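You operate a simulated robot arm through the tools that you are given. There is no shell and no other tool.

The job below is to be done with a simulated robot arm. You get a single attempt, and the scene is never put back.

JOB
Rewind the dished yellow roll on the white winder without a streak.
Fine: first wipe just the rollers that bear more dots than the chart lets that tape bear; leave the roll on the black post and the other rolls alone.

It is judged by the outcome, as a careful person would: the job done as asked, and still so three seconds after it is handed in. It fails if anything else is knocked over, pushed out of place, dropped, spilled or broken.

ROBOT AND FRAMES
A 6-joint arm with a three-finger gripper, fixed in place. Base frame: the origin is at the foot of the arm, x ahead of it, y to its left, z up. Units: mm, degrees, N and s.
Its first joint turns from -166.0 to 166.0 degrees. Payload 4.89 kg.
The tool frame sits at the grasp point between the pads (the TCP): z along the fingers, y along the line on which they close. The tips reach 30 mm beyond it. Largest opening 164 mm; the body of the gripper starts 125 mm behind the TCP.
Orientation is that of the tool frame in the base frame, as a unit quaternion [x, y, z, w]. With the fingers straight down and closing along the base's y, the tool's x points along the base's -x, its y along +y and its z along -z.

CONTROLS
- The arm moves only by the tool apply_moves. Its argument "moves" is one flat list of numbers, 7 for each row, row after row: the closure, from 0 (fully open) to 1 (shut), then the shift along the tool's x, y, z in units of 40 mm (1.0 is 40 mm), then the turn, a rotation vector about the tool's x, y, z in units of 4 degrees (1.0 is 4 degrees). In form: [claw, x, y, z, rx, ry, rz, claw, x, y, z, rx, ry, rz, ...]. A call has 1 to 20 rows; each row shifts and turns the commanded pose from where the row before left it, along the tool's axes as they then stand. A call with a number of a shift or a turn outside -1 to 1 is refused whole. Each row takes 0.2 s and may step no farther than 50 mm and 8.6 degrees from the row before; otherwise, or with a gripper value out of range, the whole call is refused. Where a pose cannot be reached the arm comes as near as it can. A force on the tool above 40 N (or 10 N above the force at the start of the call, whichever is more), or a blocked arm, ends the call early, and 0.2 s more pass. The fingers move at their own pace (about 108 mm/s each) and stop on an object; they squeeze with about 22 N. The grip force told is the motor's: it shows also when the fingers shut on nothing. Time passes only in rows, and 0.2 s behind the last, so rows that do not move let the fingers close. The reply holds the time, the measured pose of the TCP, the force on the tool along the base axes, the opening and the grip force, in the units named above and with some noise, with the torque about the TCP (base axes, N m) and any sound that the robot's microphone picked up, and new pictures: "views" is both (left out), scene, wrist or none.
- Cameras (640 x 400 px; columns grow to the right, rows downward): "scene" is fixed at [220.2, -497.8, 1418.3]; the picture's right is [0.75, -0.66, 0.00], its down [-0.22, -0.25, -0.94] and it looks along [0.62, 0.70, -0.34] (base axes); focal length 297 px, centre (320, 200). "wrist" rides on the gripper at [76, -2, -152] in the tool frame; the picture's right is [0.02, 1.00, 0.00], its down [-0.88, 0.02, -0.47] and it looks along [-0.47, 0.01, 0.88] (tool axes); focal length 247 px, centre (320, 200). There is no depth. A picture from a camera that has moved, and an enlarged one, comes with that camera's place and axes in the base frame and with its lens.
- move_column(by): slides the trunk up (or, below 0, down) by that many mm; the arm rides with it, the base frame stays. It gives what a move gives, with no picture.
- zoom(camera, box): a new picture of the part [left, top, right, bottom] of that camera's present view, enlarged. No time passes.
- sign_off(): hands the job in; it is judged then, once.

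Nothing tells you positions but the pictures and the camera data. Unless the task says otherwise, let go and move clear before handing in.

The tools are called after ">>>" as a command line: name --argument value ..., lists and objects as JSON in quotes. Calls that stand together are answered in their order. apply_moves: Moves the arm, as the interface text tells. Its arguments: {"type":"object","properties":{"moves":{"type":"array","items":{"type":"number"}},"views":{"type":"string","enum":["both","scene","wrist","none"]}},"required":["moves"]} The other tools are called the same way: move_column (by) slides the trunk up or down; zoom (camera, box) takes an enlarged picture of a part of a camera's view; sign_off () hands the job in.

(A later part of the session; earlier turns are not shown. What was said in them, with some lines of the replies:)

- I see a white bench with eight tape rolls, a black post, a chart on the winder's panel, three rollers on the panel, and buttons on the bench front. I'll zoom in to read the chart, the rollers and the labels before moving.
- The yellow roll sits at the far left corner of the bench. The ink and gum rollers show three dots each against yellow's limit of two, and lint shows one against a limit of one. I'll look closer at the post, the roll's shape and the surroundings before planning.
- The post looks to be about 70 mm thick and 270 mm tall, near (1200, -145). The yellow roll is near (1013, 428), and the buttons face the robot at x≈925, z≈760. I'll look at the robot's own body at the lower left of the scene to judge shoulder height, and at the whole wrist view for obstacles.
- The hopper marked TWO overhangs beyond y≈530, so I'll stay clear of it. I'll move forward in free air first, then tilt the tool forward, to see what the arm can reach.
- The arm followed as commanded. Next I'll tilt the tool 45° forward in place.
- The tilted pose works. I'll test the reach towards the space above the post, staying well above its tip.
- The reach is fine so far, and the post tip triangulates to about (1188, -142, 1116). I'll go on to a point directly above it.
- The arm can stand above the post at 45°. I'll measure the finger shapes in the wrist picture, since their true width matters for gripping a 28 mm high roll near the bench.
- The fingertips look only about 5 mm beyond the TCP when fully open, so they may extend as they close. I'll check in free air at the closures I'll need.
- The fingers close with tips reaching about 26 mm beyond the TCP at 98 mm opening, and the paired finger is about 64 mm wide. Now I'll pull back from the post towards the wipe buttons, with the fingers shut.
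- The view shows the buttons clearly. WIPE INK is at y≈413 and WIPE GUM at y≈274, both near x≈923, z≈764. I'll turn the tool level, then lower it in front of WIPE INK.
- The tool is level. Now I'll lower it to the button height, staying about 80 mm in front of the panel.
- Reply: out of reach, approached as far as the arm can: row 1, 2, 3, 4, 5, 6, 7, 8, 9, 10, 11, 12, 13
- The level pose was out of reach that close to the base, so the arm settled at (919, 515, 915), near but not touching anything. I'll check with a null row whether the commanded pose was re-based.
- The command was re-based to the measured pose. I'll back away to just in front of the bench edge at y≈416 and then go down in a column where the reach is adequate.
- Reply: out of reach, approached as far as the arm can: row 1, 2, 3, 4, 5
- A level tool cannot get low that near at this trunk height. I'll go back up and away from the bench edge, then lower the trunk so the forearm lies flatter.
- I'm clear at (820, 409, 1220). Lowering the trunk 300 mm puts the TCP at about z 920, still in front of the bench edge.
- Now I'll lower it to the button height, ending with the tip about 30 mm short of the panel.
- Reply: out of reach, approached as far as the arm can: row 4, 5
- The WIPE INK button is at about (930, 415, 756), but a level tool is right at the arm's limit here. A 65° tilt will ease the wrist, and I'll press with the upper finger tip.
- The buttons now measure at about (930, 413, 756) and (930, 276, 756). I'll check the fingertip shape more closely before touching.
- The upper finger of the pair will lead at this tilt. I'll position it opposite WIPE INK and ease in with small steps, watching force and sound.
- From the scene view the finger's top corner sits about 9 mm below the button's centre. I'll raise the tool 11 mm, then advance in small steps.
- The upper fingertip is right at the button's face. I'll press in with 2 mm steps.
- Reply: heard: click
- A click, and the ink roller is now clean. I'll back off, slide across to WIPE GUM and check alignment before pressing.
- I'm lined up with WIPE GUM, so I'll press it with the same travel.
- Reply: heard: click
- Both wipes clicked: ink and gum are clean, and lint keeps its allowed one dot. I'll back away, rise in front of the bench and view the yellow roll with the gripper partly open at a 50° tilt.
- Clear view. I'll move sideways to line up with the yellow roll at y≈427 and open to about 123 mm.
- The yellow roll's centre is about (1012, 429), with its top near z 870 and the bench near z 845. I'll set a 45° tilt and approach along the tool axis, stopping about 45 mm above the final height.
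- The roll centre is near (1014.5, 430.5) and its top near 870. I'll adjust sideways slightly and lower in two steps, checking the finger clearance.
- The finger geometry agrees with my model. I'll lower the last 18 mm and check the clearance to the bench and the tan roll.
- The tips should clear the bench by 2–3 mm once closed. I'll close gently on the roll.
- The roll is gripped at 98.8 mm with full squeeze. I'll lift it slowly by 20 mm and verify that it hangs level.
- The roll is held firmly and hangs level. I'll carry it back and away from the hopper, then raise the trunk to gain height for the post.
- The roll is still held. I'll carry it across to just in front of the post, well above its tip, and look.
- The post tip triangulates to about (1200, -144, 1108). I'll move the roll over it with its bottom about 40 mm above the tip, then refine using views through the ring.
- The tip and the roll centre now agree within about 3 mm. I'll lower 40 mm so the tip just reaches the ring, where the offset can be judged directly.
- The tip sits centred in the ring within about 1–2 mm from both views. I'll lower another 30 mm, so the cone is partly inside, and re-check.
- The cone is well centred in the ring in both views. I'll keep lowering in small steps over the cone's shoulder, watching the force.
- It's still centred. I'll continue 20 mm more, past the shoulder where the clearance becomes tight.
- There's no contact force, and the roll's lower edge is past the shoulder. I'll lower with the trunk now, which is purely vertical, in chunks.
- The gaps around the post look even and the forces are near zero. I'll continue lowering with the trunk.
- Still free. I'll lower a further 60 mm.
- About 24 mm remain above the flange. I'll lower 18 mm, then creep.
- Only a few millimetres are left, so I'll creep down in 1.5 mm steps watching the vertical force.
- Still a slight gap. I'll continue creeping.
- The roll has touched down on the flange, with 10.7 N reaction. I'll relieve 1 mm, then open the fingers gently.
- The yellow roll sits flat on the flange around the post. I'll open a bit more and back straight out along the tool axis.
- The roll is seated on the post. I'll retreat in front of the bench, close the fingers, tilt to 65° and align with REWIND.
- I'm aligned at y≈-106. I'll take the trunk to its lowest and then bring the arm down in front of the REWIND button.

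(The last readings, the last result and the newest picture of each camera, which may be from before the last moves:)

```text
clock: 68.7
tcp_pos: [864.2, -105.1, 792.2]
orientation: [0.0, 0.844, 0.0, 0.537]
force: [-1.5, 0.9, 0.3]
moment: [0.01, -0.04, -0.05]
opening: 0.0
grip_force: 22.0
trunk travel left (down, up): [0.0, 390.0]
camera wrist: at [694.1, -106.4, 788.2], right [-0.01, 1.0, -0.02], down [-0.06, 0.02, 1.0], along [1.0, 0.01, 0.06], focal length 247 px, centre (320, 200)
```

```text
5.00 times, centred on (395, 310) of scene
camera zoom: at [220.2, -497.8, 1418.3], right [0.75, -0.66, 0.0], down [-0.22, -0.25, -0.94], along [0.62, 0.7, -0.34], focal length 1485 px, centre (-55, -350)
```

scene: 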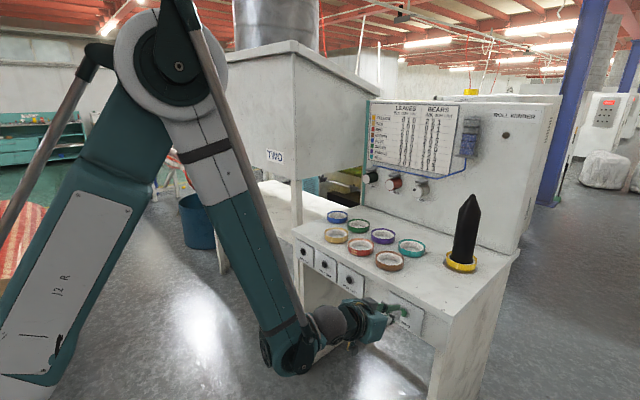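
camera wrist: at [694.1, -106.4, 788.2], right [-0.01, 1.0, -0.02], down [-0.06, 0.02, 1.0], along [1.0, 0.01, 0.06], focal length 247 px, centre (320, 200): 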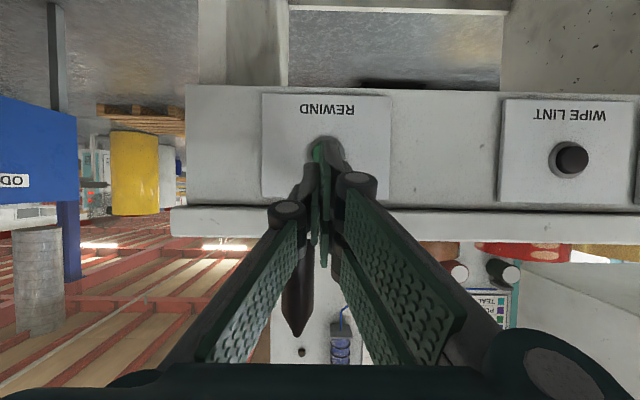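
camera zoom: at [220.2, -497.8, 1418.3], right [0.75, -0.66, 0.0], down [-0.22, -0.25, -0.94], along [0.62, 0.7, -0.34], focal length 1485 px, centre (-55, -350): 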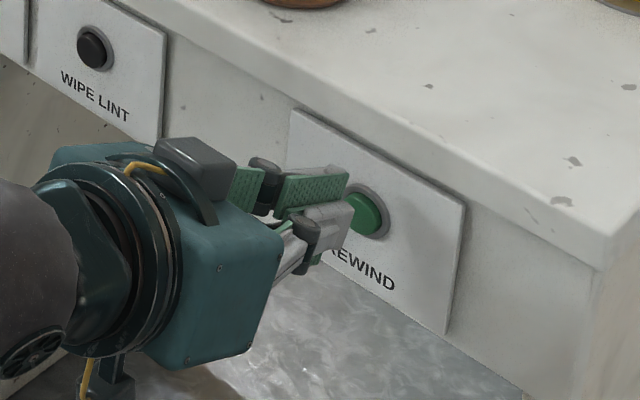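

REWIND is directly ahead. I'll lower the last 41 mm and confirm alignment before pressing.

>>> apply_moves --moves '[1, 0.47, 0.02, 0.22, 0, 0, 0, 1, 0.47, 0.02, 0.22, 0, 0, 0]' --views "both"

>>> zoom --camera "scene" --box '[350, 270, 440, 350]'

```text
clock: 69.3
tcp_pos: [875.5, -106.5, 765.3]
orientation: [0.0, 0.844, 0.001, 0.536]
force: [-0.9, -0.2, 1.3]
moment: [-0.02, 0.03, 0.01]
opening: 0.2
grip_force: 21.2
out of reach, approached as far as the arm can: row 2
trunk travel left (down, up): [0.0, 390.0]
camera wrist: at [704.3, -107.0, 761.6], right [-0.01, 1.0, -0.02], down [-0.05, 0.02, 1.0], along [1.0, 0.01, 0.05], focal length 247 px, centre (320, 200)
```

scene: 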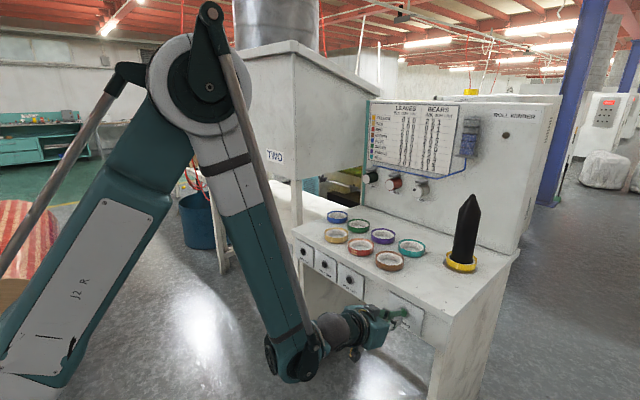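
wrist: 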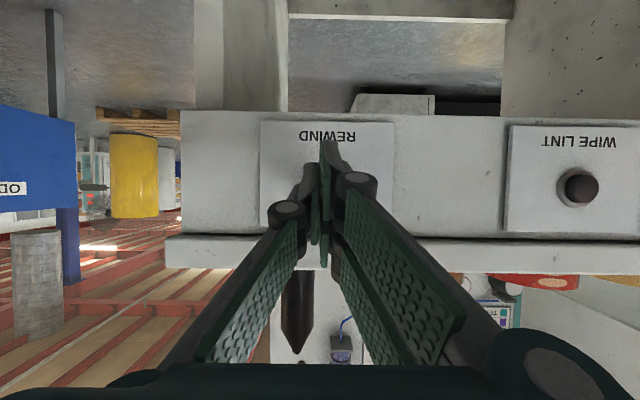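

```text
5.00 times, centred on (395, 310) of scene
camera zoom: at [220.2, -497.8, 1418.3], right [0.75, -0.66, 0.0], down [-0.22, -0.25, -0.94], along [0.62, 0.7, -0.34], focal length 1485 px, centre (-55, -350)
```

zoom: 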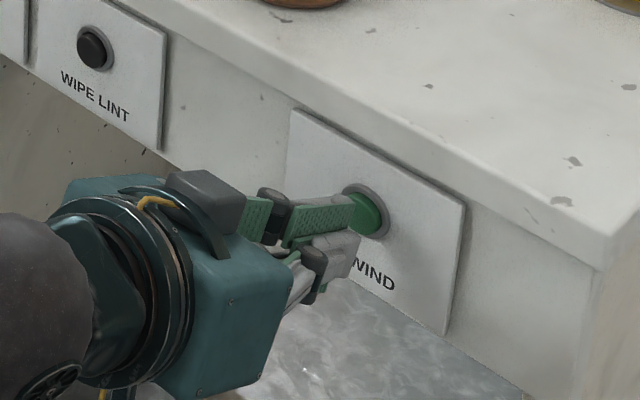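

The 65° pose is just at the limit here, so I'll ease the tilt to 57° and lower the finger corner to the button's centre.

>>> apply_moves --moves '[1, 0, 0, -0.05, 0, 1, 0, 1, 0, 0, -0.05, 0, 1, 0, 1, 0.2, 0.02, 0, 0, 0, 0, 1, 0.18, 0.02, 0, 0, 0, 0]' --views "both"

>>> zoom --camera "scene" --box '[360, 280, 430, 340]'

```text
clock: 70.3
tcp_pos: [860.5, -106.3, 755.8]
orientation: [0.0, 0.879, 0.0, 0.477]
force: [-0.8, -0.1, 0.3]
moment: [-0.02, 0.01, 0.01]
opening: 0.0
grip_force: 21.8
trunk travel left (down, up): [0.0, 390.0]
camera wrist: at [692.4, -105.7, 774.2], right [-0.01, 1.0, -0.02], down [0.08, 0.02, 1.0], along [1.0, 0.01, -0.08], focal length 247 px, centre (320, 200)
```

scene: 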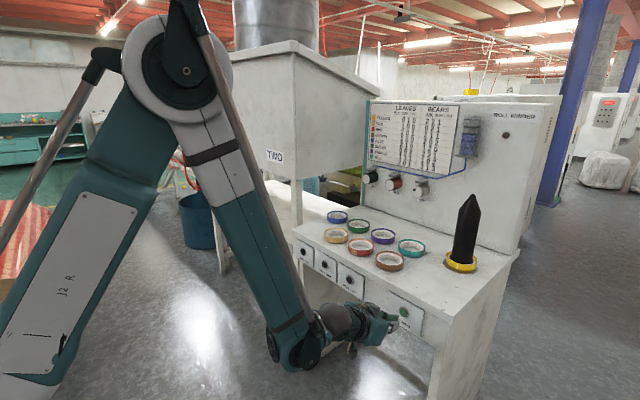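
wrist: 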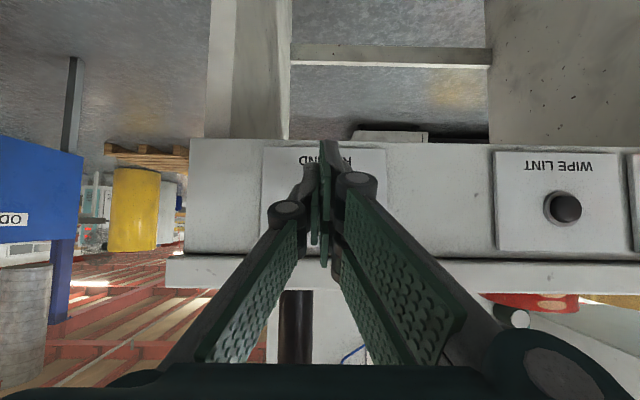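

```text
6.67 times, centred on (395, 310) of scene
camera zoom: at [220.2, -497.8, 1418.3], right [0.75, -0.66, 0.0], down [-0.22, -0.25, -0.94], along [0.62, 0.7, -0.34], focal length 1979 px, centre (-180, -533)
```

zoom: 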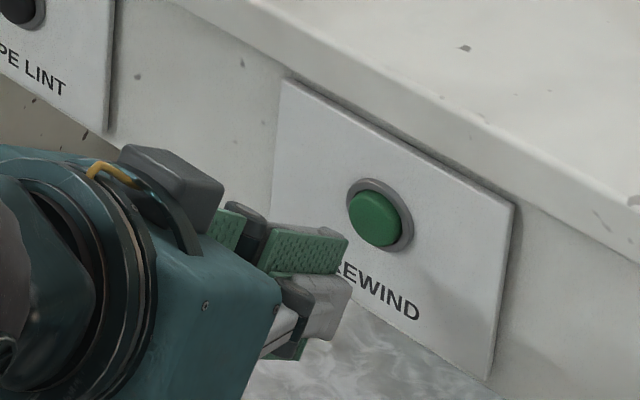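

The finger corner is about 5 mm above the button's centre line, so I'll drop 3 mm and advance 20 mm.

>>> apply_moves --moves '[1, 0.073, 0, 0.048, 0, 0, 0, 1, -0.0545, 0, 0.0839, 0, 0, 0, 1, -0.0545, 0, 0.0839, 0, 0, 0, 1, -0.0545, 0, 0.0839, 0, 0, 0, 1, -0.0545, 0, 0.0839, 0, 0, 0, 1, -0.0545, 0, 0.0839, 0, 0, 0]' --views "none"

>>> zoom --camera "scene" --box '[370, 285, 430, 335]'

```text
clock: 71.7
tcp_pos: [880.9, -104.3, 750.7]
orientation: [0.001, 0.879, -0.001, 0.477]
force: [-0.7, 0.4, -0.7]
moment: [0.0, 0.03, 0.02]
opening: 0.0
grip_force: 22.1
trunk travel left (down, up): [0.0, 390.0]
```

```text
8.00 times, centred on (400, 310) of scene
camera zoom: at [220.2, -497.8, 1418.3], right [0.75, -0.66, 0.0], down [-0.22, -0.25, -0.94], along [0.62, 0.7, -0.34], focal length 2375 px, centre (-320, -680)
```

zoom: 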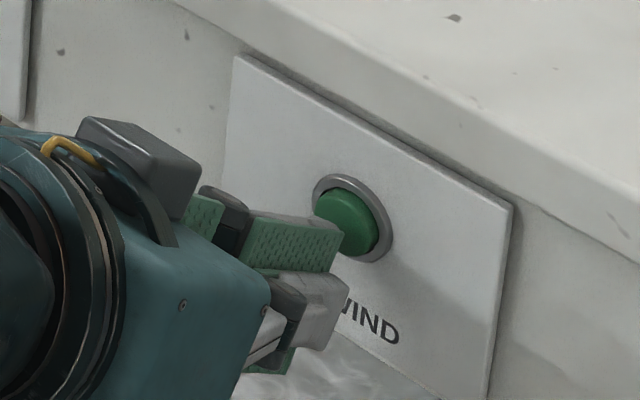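

It's well placed on the green button. I'll press in 2 mm steps until the click.

>>> apply_moves --moves '[1, -0.0273, 0, 0.042, 0, 0, 0, 1, -0.0273, 0, 0.042, 0, 0, 0, 1, -0.0273, 0, 0.042, 0, 0, 0]' --views "scene"

```text
clock: 72.5
tcp_pos: [887.8, -105.5, 750.3]
orientation: [0.0, 0.879, 0.0, 0.477]
force: [-1.4, -0.3, -0.2]
moment: [-0.01, -0.03, -0.02]
opening: 0.2
grip_force: 21.9
trunk travel left (down, up): [0.0, 390.0]
```

scene: 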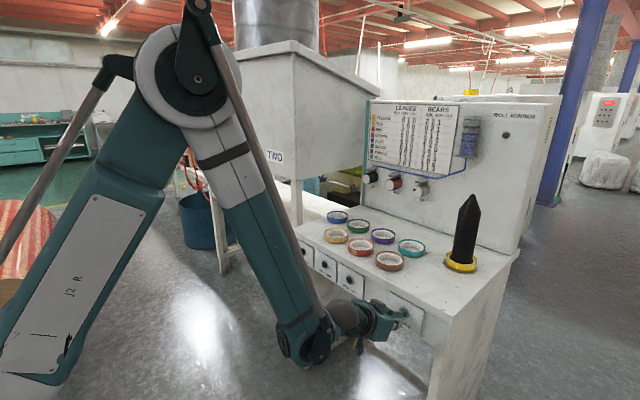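

Contact is just beginning, with no click yet. I'll check the state of the roll and rollers, then push 2 mm more.

>>> apply_moves --moves '[1, -0.0273, 0, 0.042, 0, 0, 0]' --views "scene"

>>> zoom --camera "scene" --box '[370, 285, 430, 335]'

```text
clock: 72.9
tcp_pos: [888.5, -104.4, 751.7]
orientation: [-0.001, 0.879, 0.001, 0.477]
force: [-3.2, 0.6, 0.7]
moment: [0.04, -0.09, 0.01]
opening: 0.1
grip_force: 21.9
trunk travel left (down, up): [0.0, 390.0]
heard: click
```

scene: 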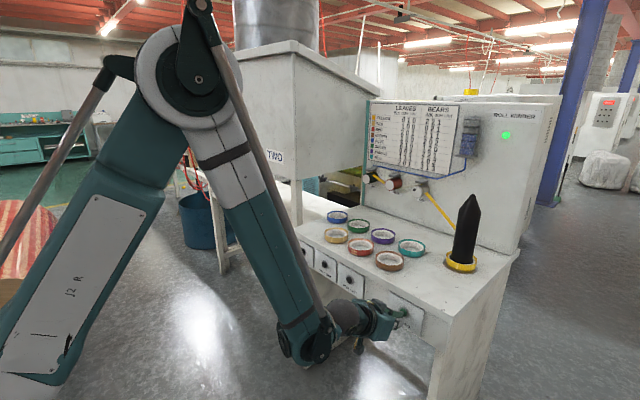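

```text
8.00 times, centred on (400, 310) of scene
camera zoom: at [220.2, -497.8, 1418.3], right [0.75, -0.66, 0.0], down [-0.22, -0.25, -0.94], along [0.62, 0.7, -0.34], focal length 2375 px, centre (-320, -680)
```

zoom: 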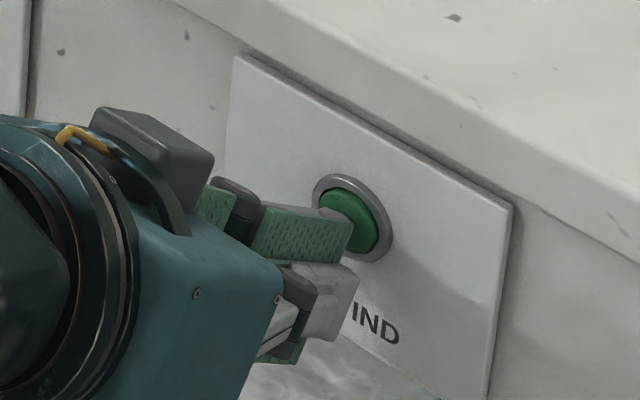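

A click: the green lamp is on and the tape is running over the rollers to the post. I'll release the button, back off and watch the rewind.

>>> apply_moves --moves '[1, 0.17, 0, -0.262, 0, 0, 0, 1, 0.17, 0, -0.262, 0, 0, 0, 1, 0, 0, 0, 0, 0, 0]' --views "scene"

>>> zoom --camera "scene" --box '[350, 95, 530, 285]'

```text
clock: 73.7
tcp_pos: [865.5, -106.2, 750.7]
orientation: [0.0, 0.879, 0.0, 0.478]
force: [0.6, 0.6, -0.1]
moment: [-0.01, -0.03, 0.01]
opening: 0.0
grip_force: 21.8
trunk travel left (down, up): [0.0, 390.0]
```

scene: 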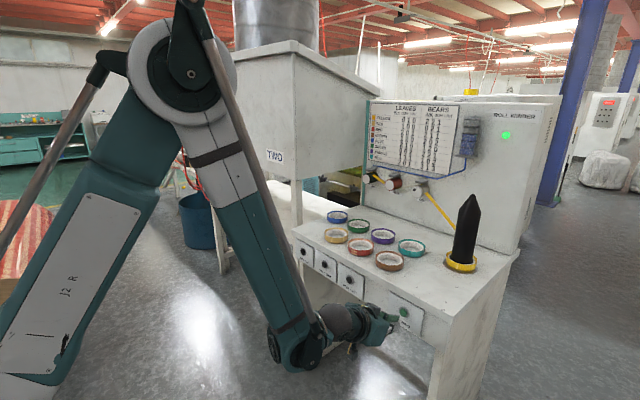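

```text
2.11 times, centred on (440, 190) of scene
camera zoom: at [220.2, -497.8, 1418.3], right [0.75, -0.66, 0.0], down [-0.22, -0.25, -0.94], along [0.62, 0.7, -0.34], focal length 625 px, centre (67, 221)
```

zoom: 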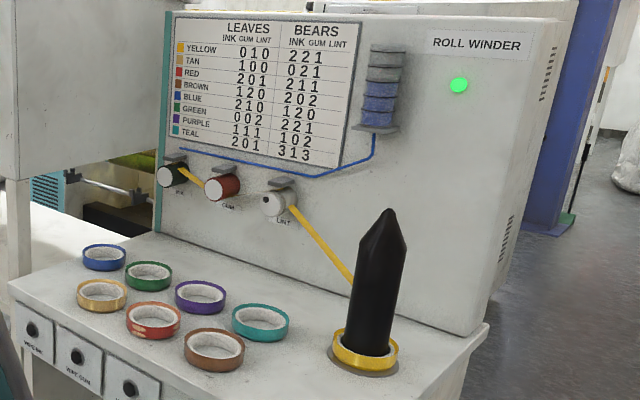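

The rewind is running. I'll wait without moving.

>>> apply_moves --moves '[1, 0, 0, 0, 0, 0, 0, 1, 0, 0, 0, 0, 0, 0, 1, 0, 0, 0, 0, 0, 0, 1, 0, 0, 0, 0, 0, 0, 1, 0, 0, 0, 0, 0, 0, 1, 0, 0, 0, 0, 0, 0, 1, 0, 0, 0, 0, 0, 0, 1, 0, 0, 0, 0, 0, 0, 1, 0, 0, 0, 0, 0, 0, 1, 0, 0, 0, 0, 0, 0, 1, 0, 0, 0, 0, 0, 0, 1, 0, 0, 0, 0, 0, 0, 1, 0, 0, 0, 0, 0, 0, 1, 0, 0, 0, 0, 0, 0, 1, 0, 0, 0, 0, 0, 0]' --views "scene"

>>> zoom --camera "scene" --box '[350, 95, 530, 285]'

```text
clock: 76.9
tcp_pos: [863.6, -104.6, 751.8]
orientation: [0.001, 0.878, 0.0, 0.478]
force: [-0.5, -0.1, 0.0]
moment: [0.0, -0.01, 0.02]
opening: 0.0
grip_force: 21.9
trunk travel left (down, up): [0.0, 390.0]
```

scene: 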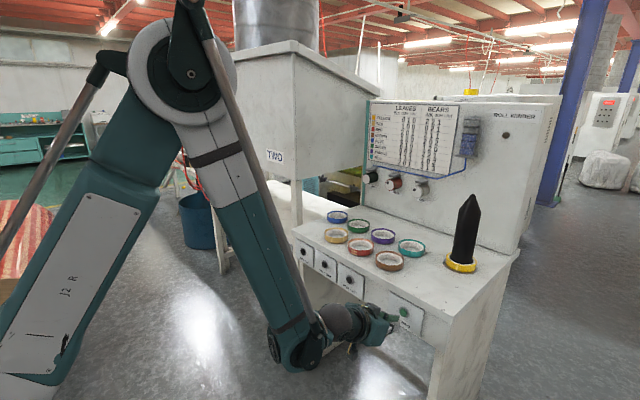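

```text
2.11 times, centred on (440, 190) of scene
camera zoom: at [220.2, -497.8, 1418.3], right [0.75, -0.66, 0.0], down [-0.22, -0.25, -0.94], along [0.62, 0.7, -0.34], focal length 625 px, centre (67, 221)
```

zoom: 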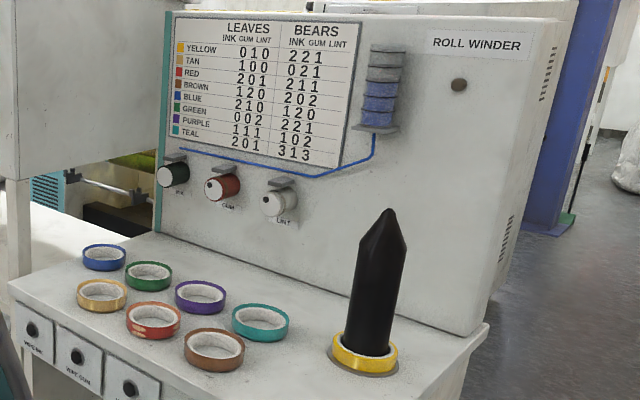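

The lamp is off and the gum roller shows the one dot yellow leaves behind. I'll look closely at the roll for streaks and flatness.

>>> zoom --camera "scene" --box '[435, 235, 490, 280]'

>>> zoom --camera "scene" --box '[350, 160, 450, 222]'

>>> zoom --camera "scene" --box '[285, 195, 445, 295]'

```text
8.89 times, centred on (462, 258) of scene
camera zoom: at [220.2, -497.8, 1418.3], right [0.75, -0.66, 0.0], down [-0.22, -0.25, -0.94], along [0.62, 0.7, -0.34], focal length 2639 px, centre (-947, -311)
```

zoom: 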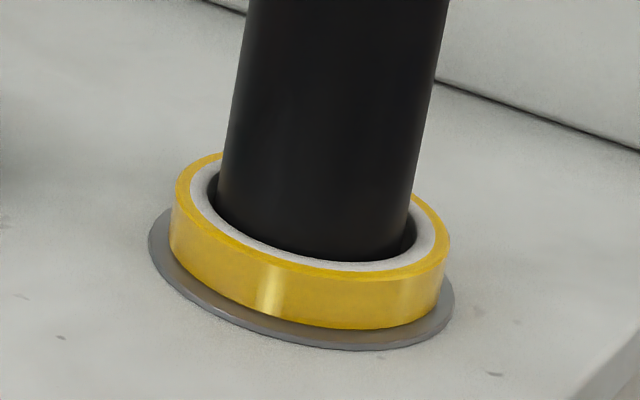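

```text
6.40 times, centred on (400, 191) of scene
camera zoom: at [220.2, -497.8, 1418.3], right [0.75, -0.66, 0.0], down [-0.22, -0.25, -0.94], along [0.62, 0.7, -0.34], focal length 1900 px, centre (-192, 258)
```

zoom: 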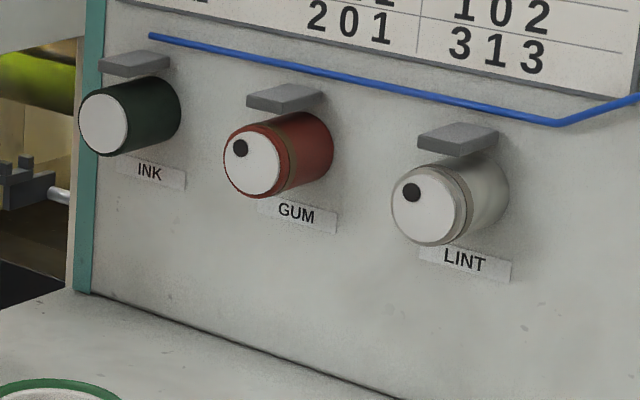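

```text
4.00 times, centred on (365, 245) of scene
camera zoom: at [220.2, -497.8, 1418.3], right [0.75, -0.66, 0.0], down [-0.22, -0.25, -0.94], along [0.62, 0.7, -0.34], focal length 1188 px, centre (140, 20)
```

zoom: 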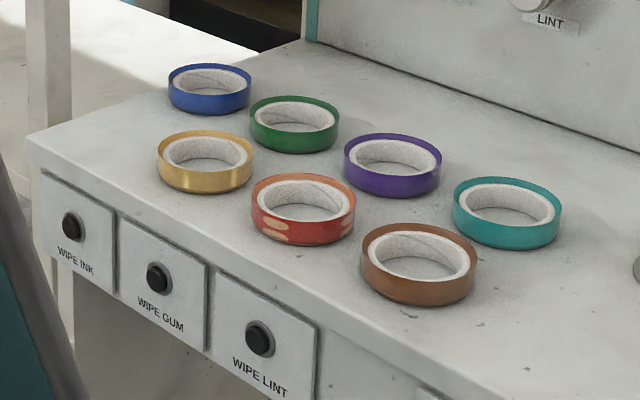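

The yellow roll is now flush and shows no streak, and the other rolls are undisturbed. I'll lift the arm clear and then hand in.

>>> apply_moves --moves '[1, -0.839, 0, -0.545, 0, 0, 0, 1, -0.839, 0, -0.545, 0, 0, 0, 1, -0.839, 0, -0.545, 0, 0, 0, 1, -0.7, 0, -0.8, 0, 0, 0, 1, -0.7, 0, -0.8, 0, 0, 0, 1, -0.7, 0, -0.8, 0, 0, 0, 1, 0, 0, 0, 0, 0, 0]' --views "both"

>>> zoom --camera "scene" --box '[280, 95, 530, 345]'

```text
clock: 78.5
tcp_pos: [829.5, -105.6, 994.5]
orientation: [0.0, 0.879, 0.0, 0.477]
force: [1.4, -0.5, -0.3]
moment: [0.01, 0.03, 0.01]
opening: 0.0
grip_force: 21.6
trunk travel left (down, up): [0.0, 390.0]
camera wrist: at [660.9, -106.2, 1013.7], right [-0.01, 1.0, -0.02], down [0.08, 0.02, 1.0], along [1.0, 0.01, -0.08], focal length 247 px, centre (320, 200)
```

scene: 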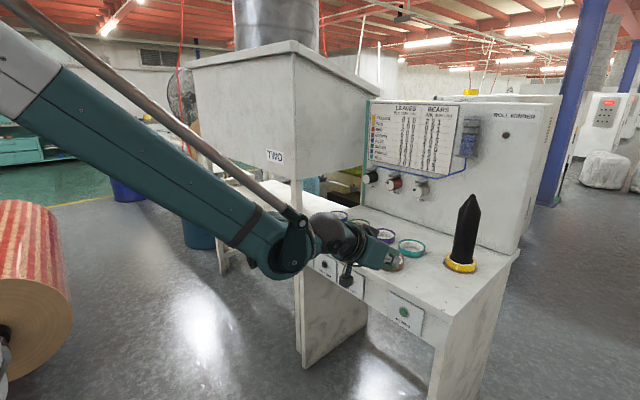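
wrist: 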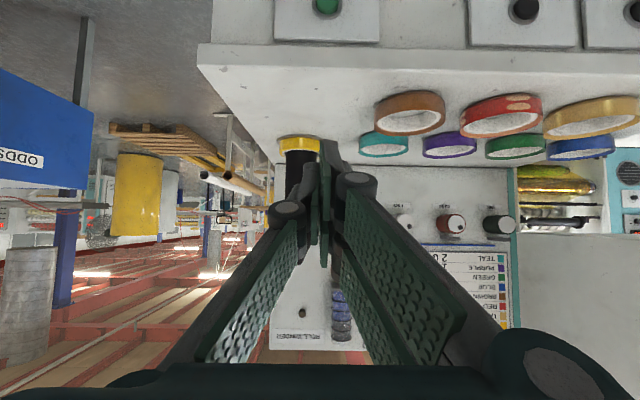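

```text
1.60 times, centred on (405, 220) of scene
camera zoom: at [220.2, -497.8, 1418.3], right [0.75, -0.66, 0.0], down [-0.22, -0.25, -0.94], along [0.62, 0.7, -0.34], focal length 475 px, centre (184, 168)
```

zoom: 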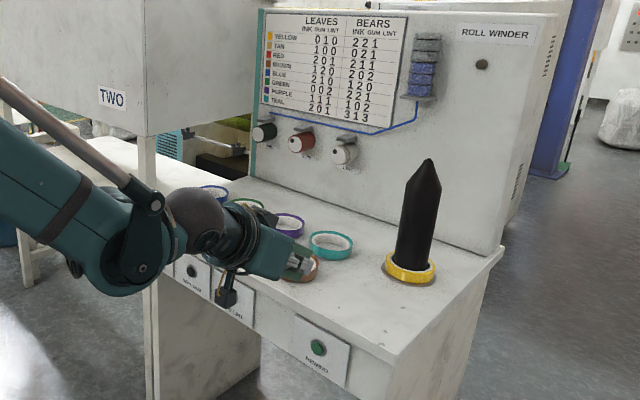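

The arm is clear of the bench, the yellow roll is rewound and sitting on the black post, and everything else is in place. I'm handing in now.

>>> sign_off

```text
The job is handed in.
```

The yellow roll has been rewound on the white winder. It now sits flush on the black post, with no streak on the side the camera could see.

- **Wiping:** I wiped only the ink and gum rollers. Each showed three dots, and the chart lets yellow bear two. Lint showed one dot, which yellow is allowed, so I left it.
- **Rewind:** The lamp came on, the tape ran over the rollers to the post, and the lamp went off when it finished. The gum roller now shows one dot, which is what the chart says yellow leaves.
- **Everything else:** The other seven rolls are where they were. Nothing was knocked, dropped or spilled, and the arm was clear of the bench at hand-in.
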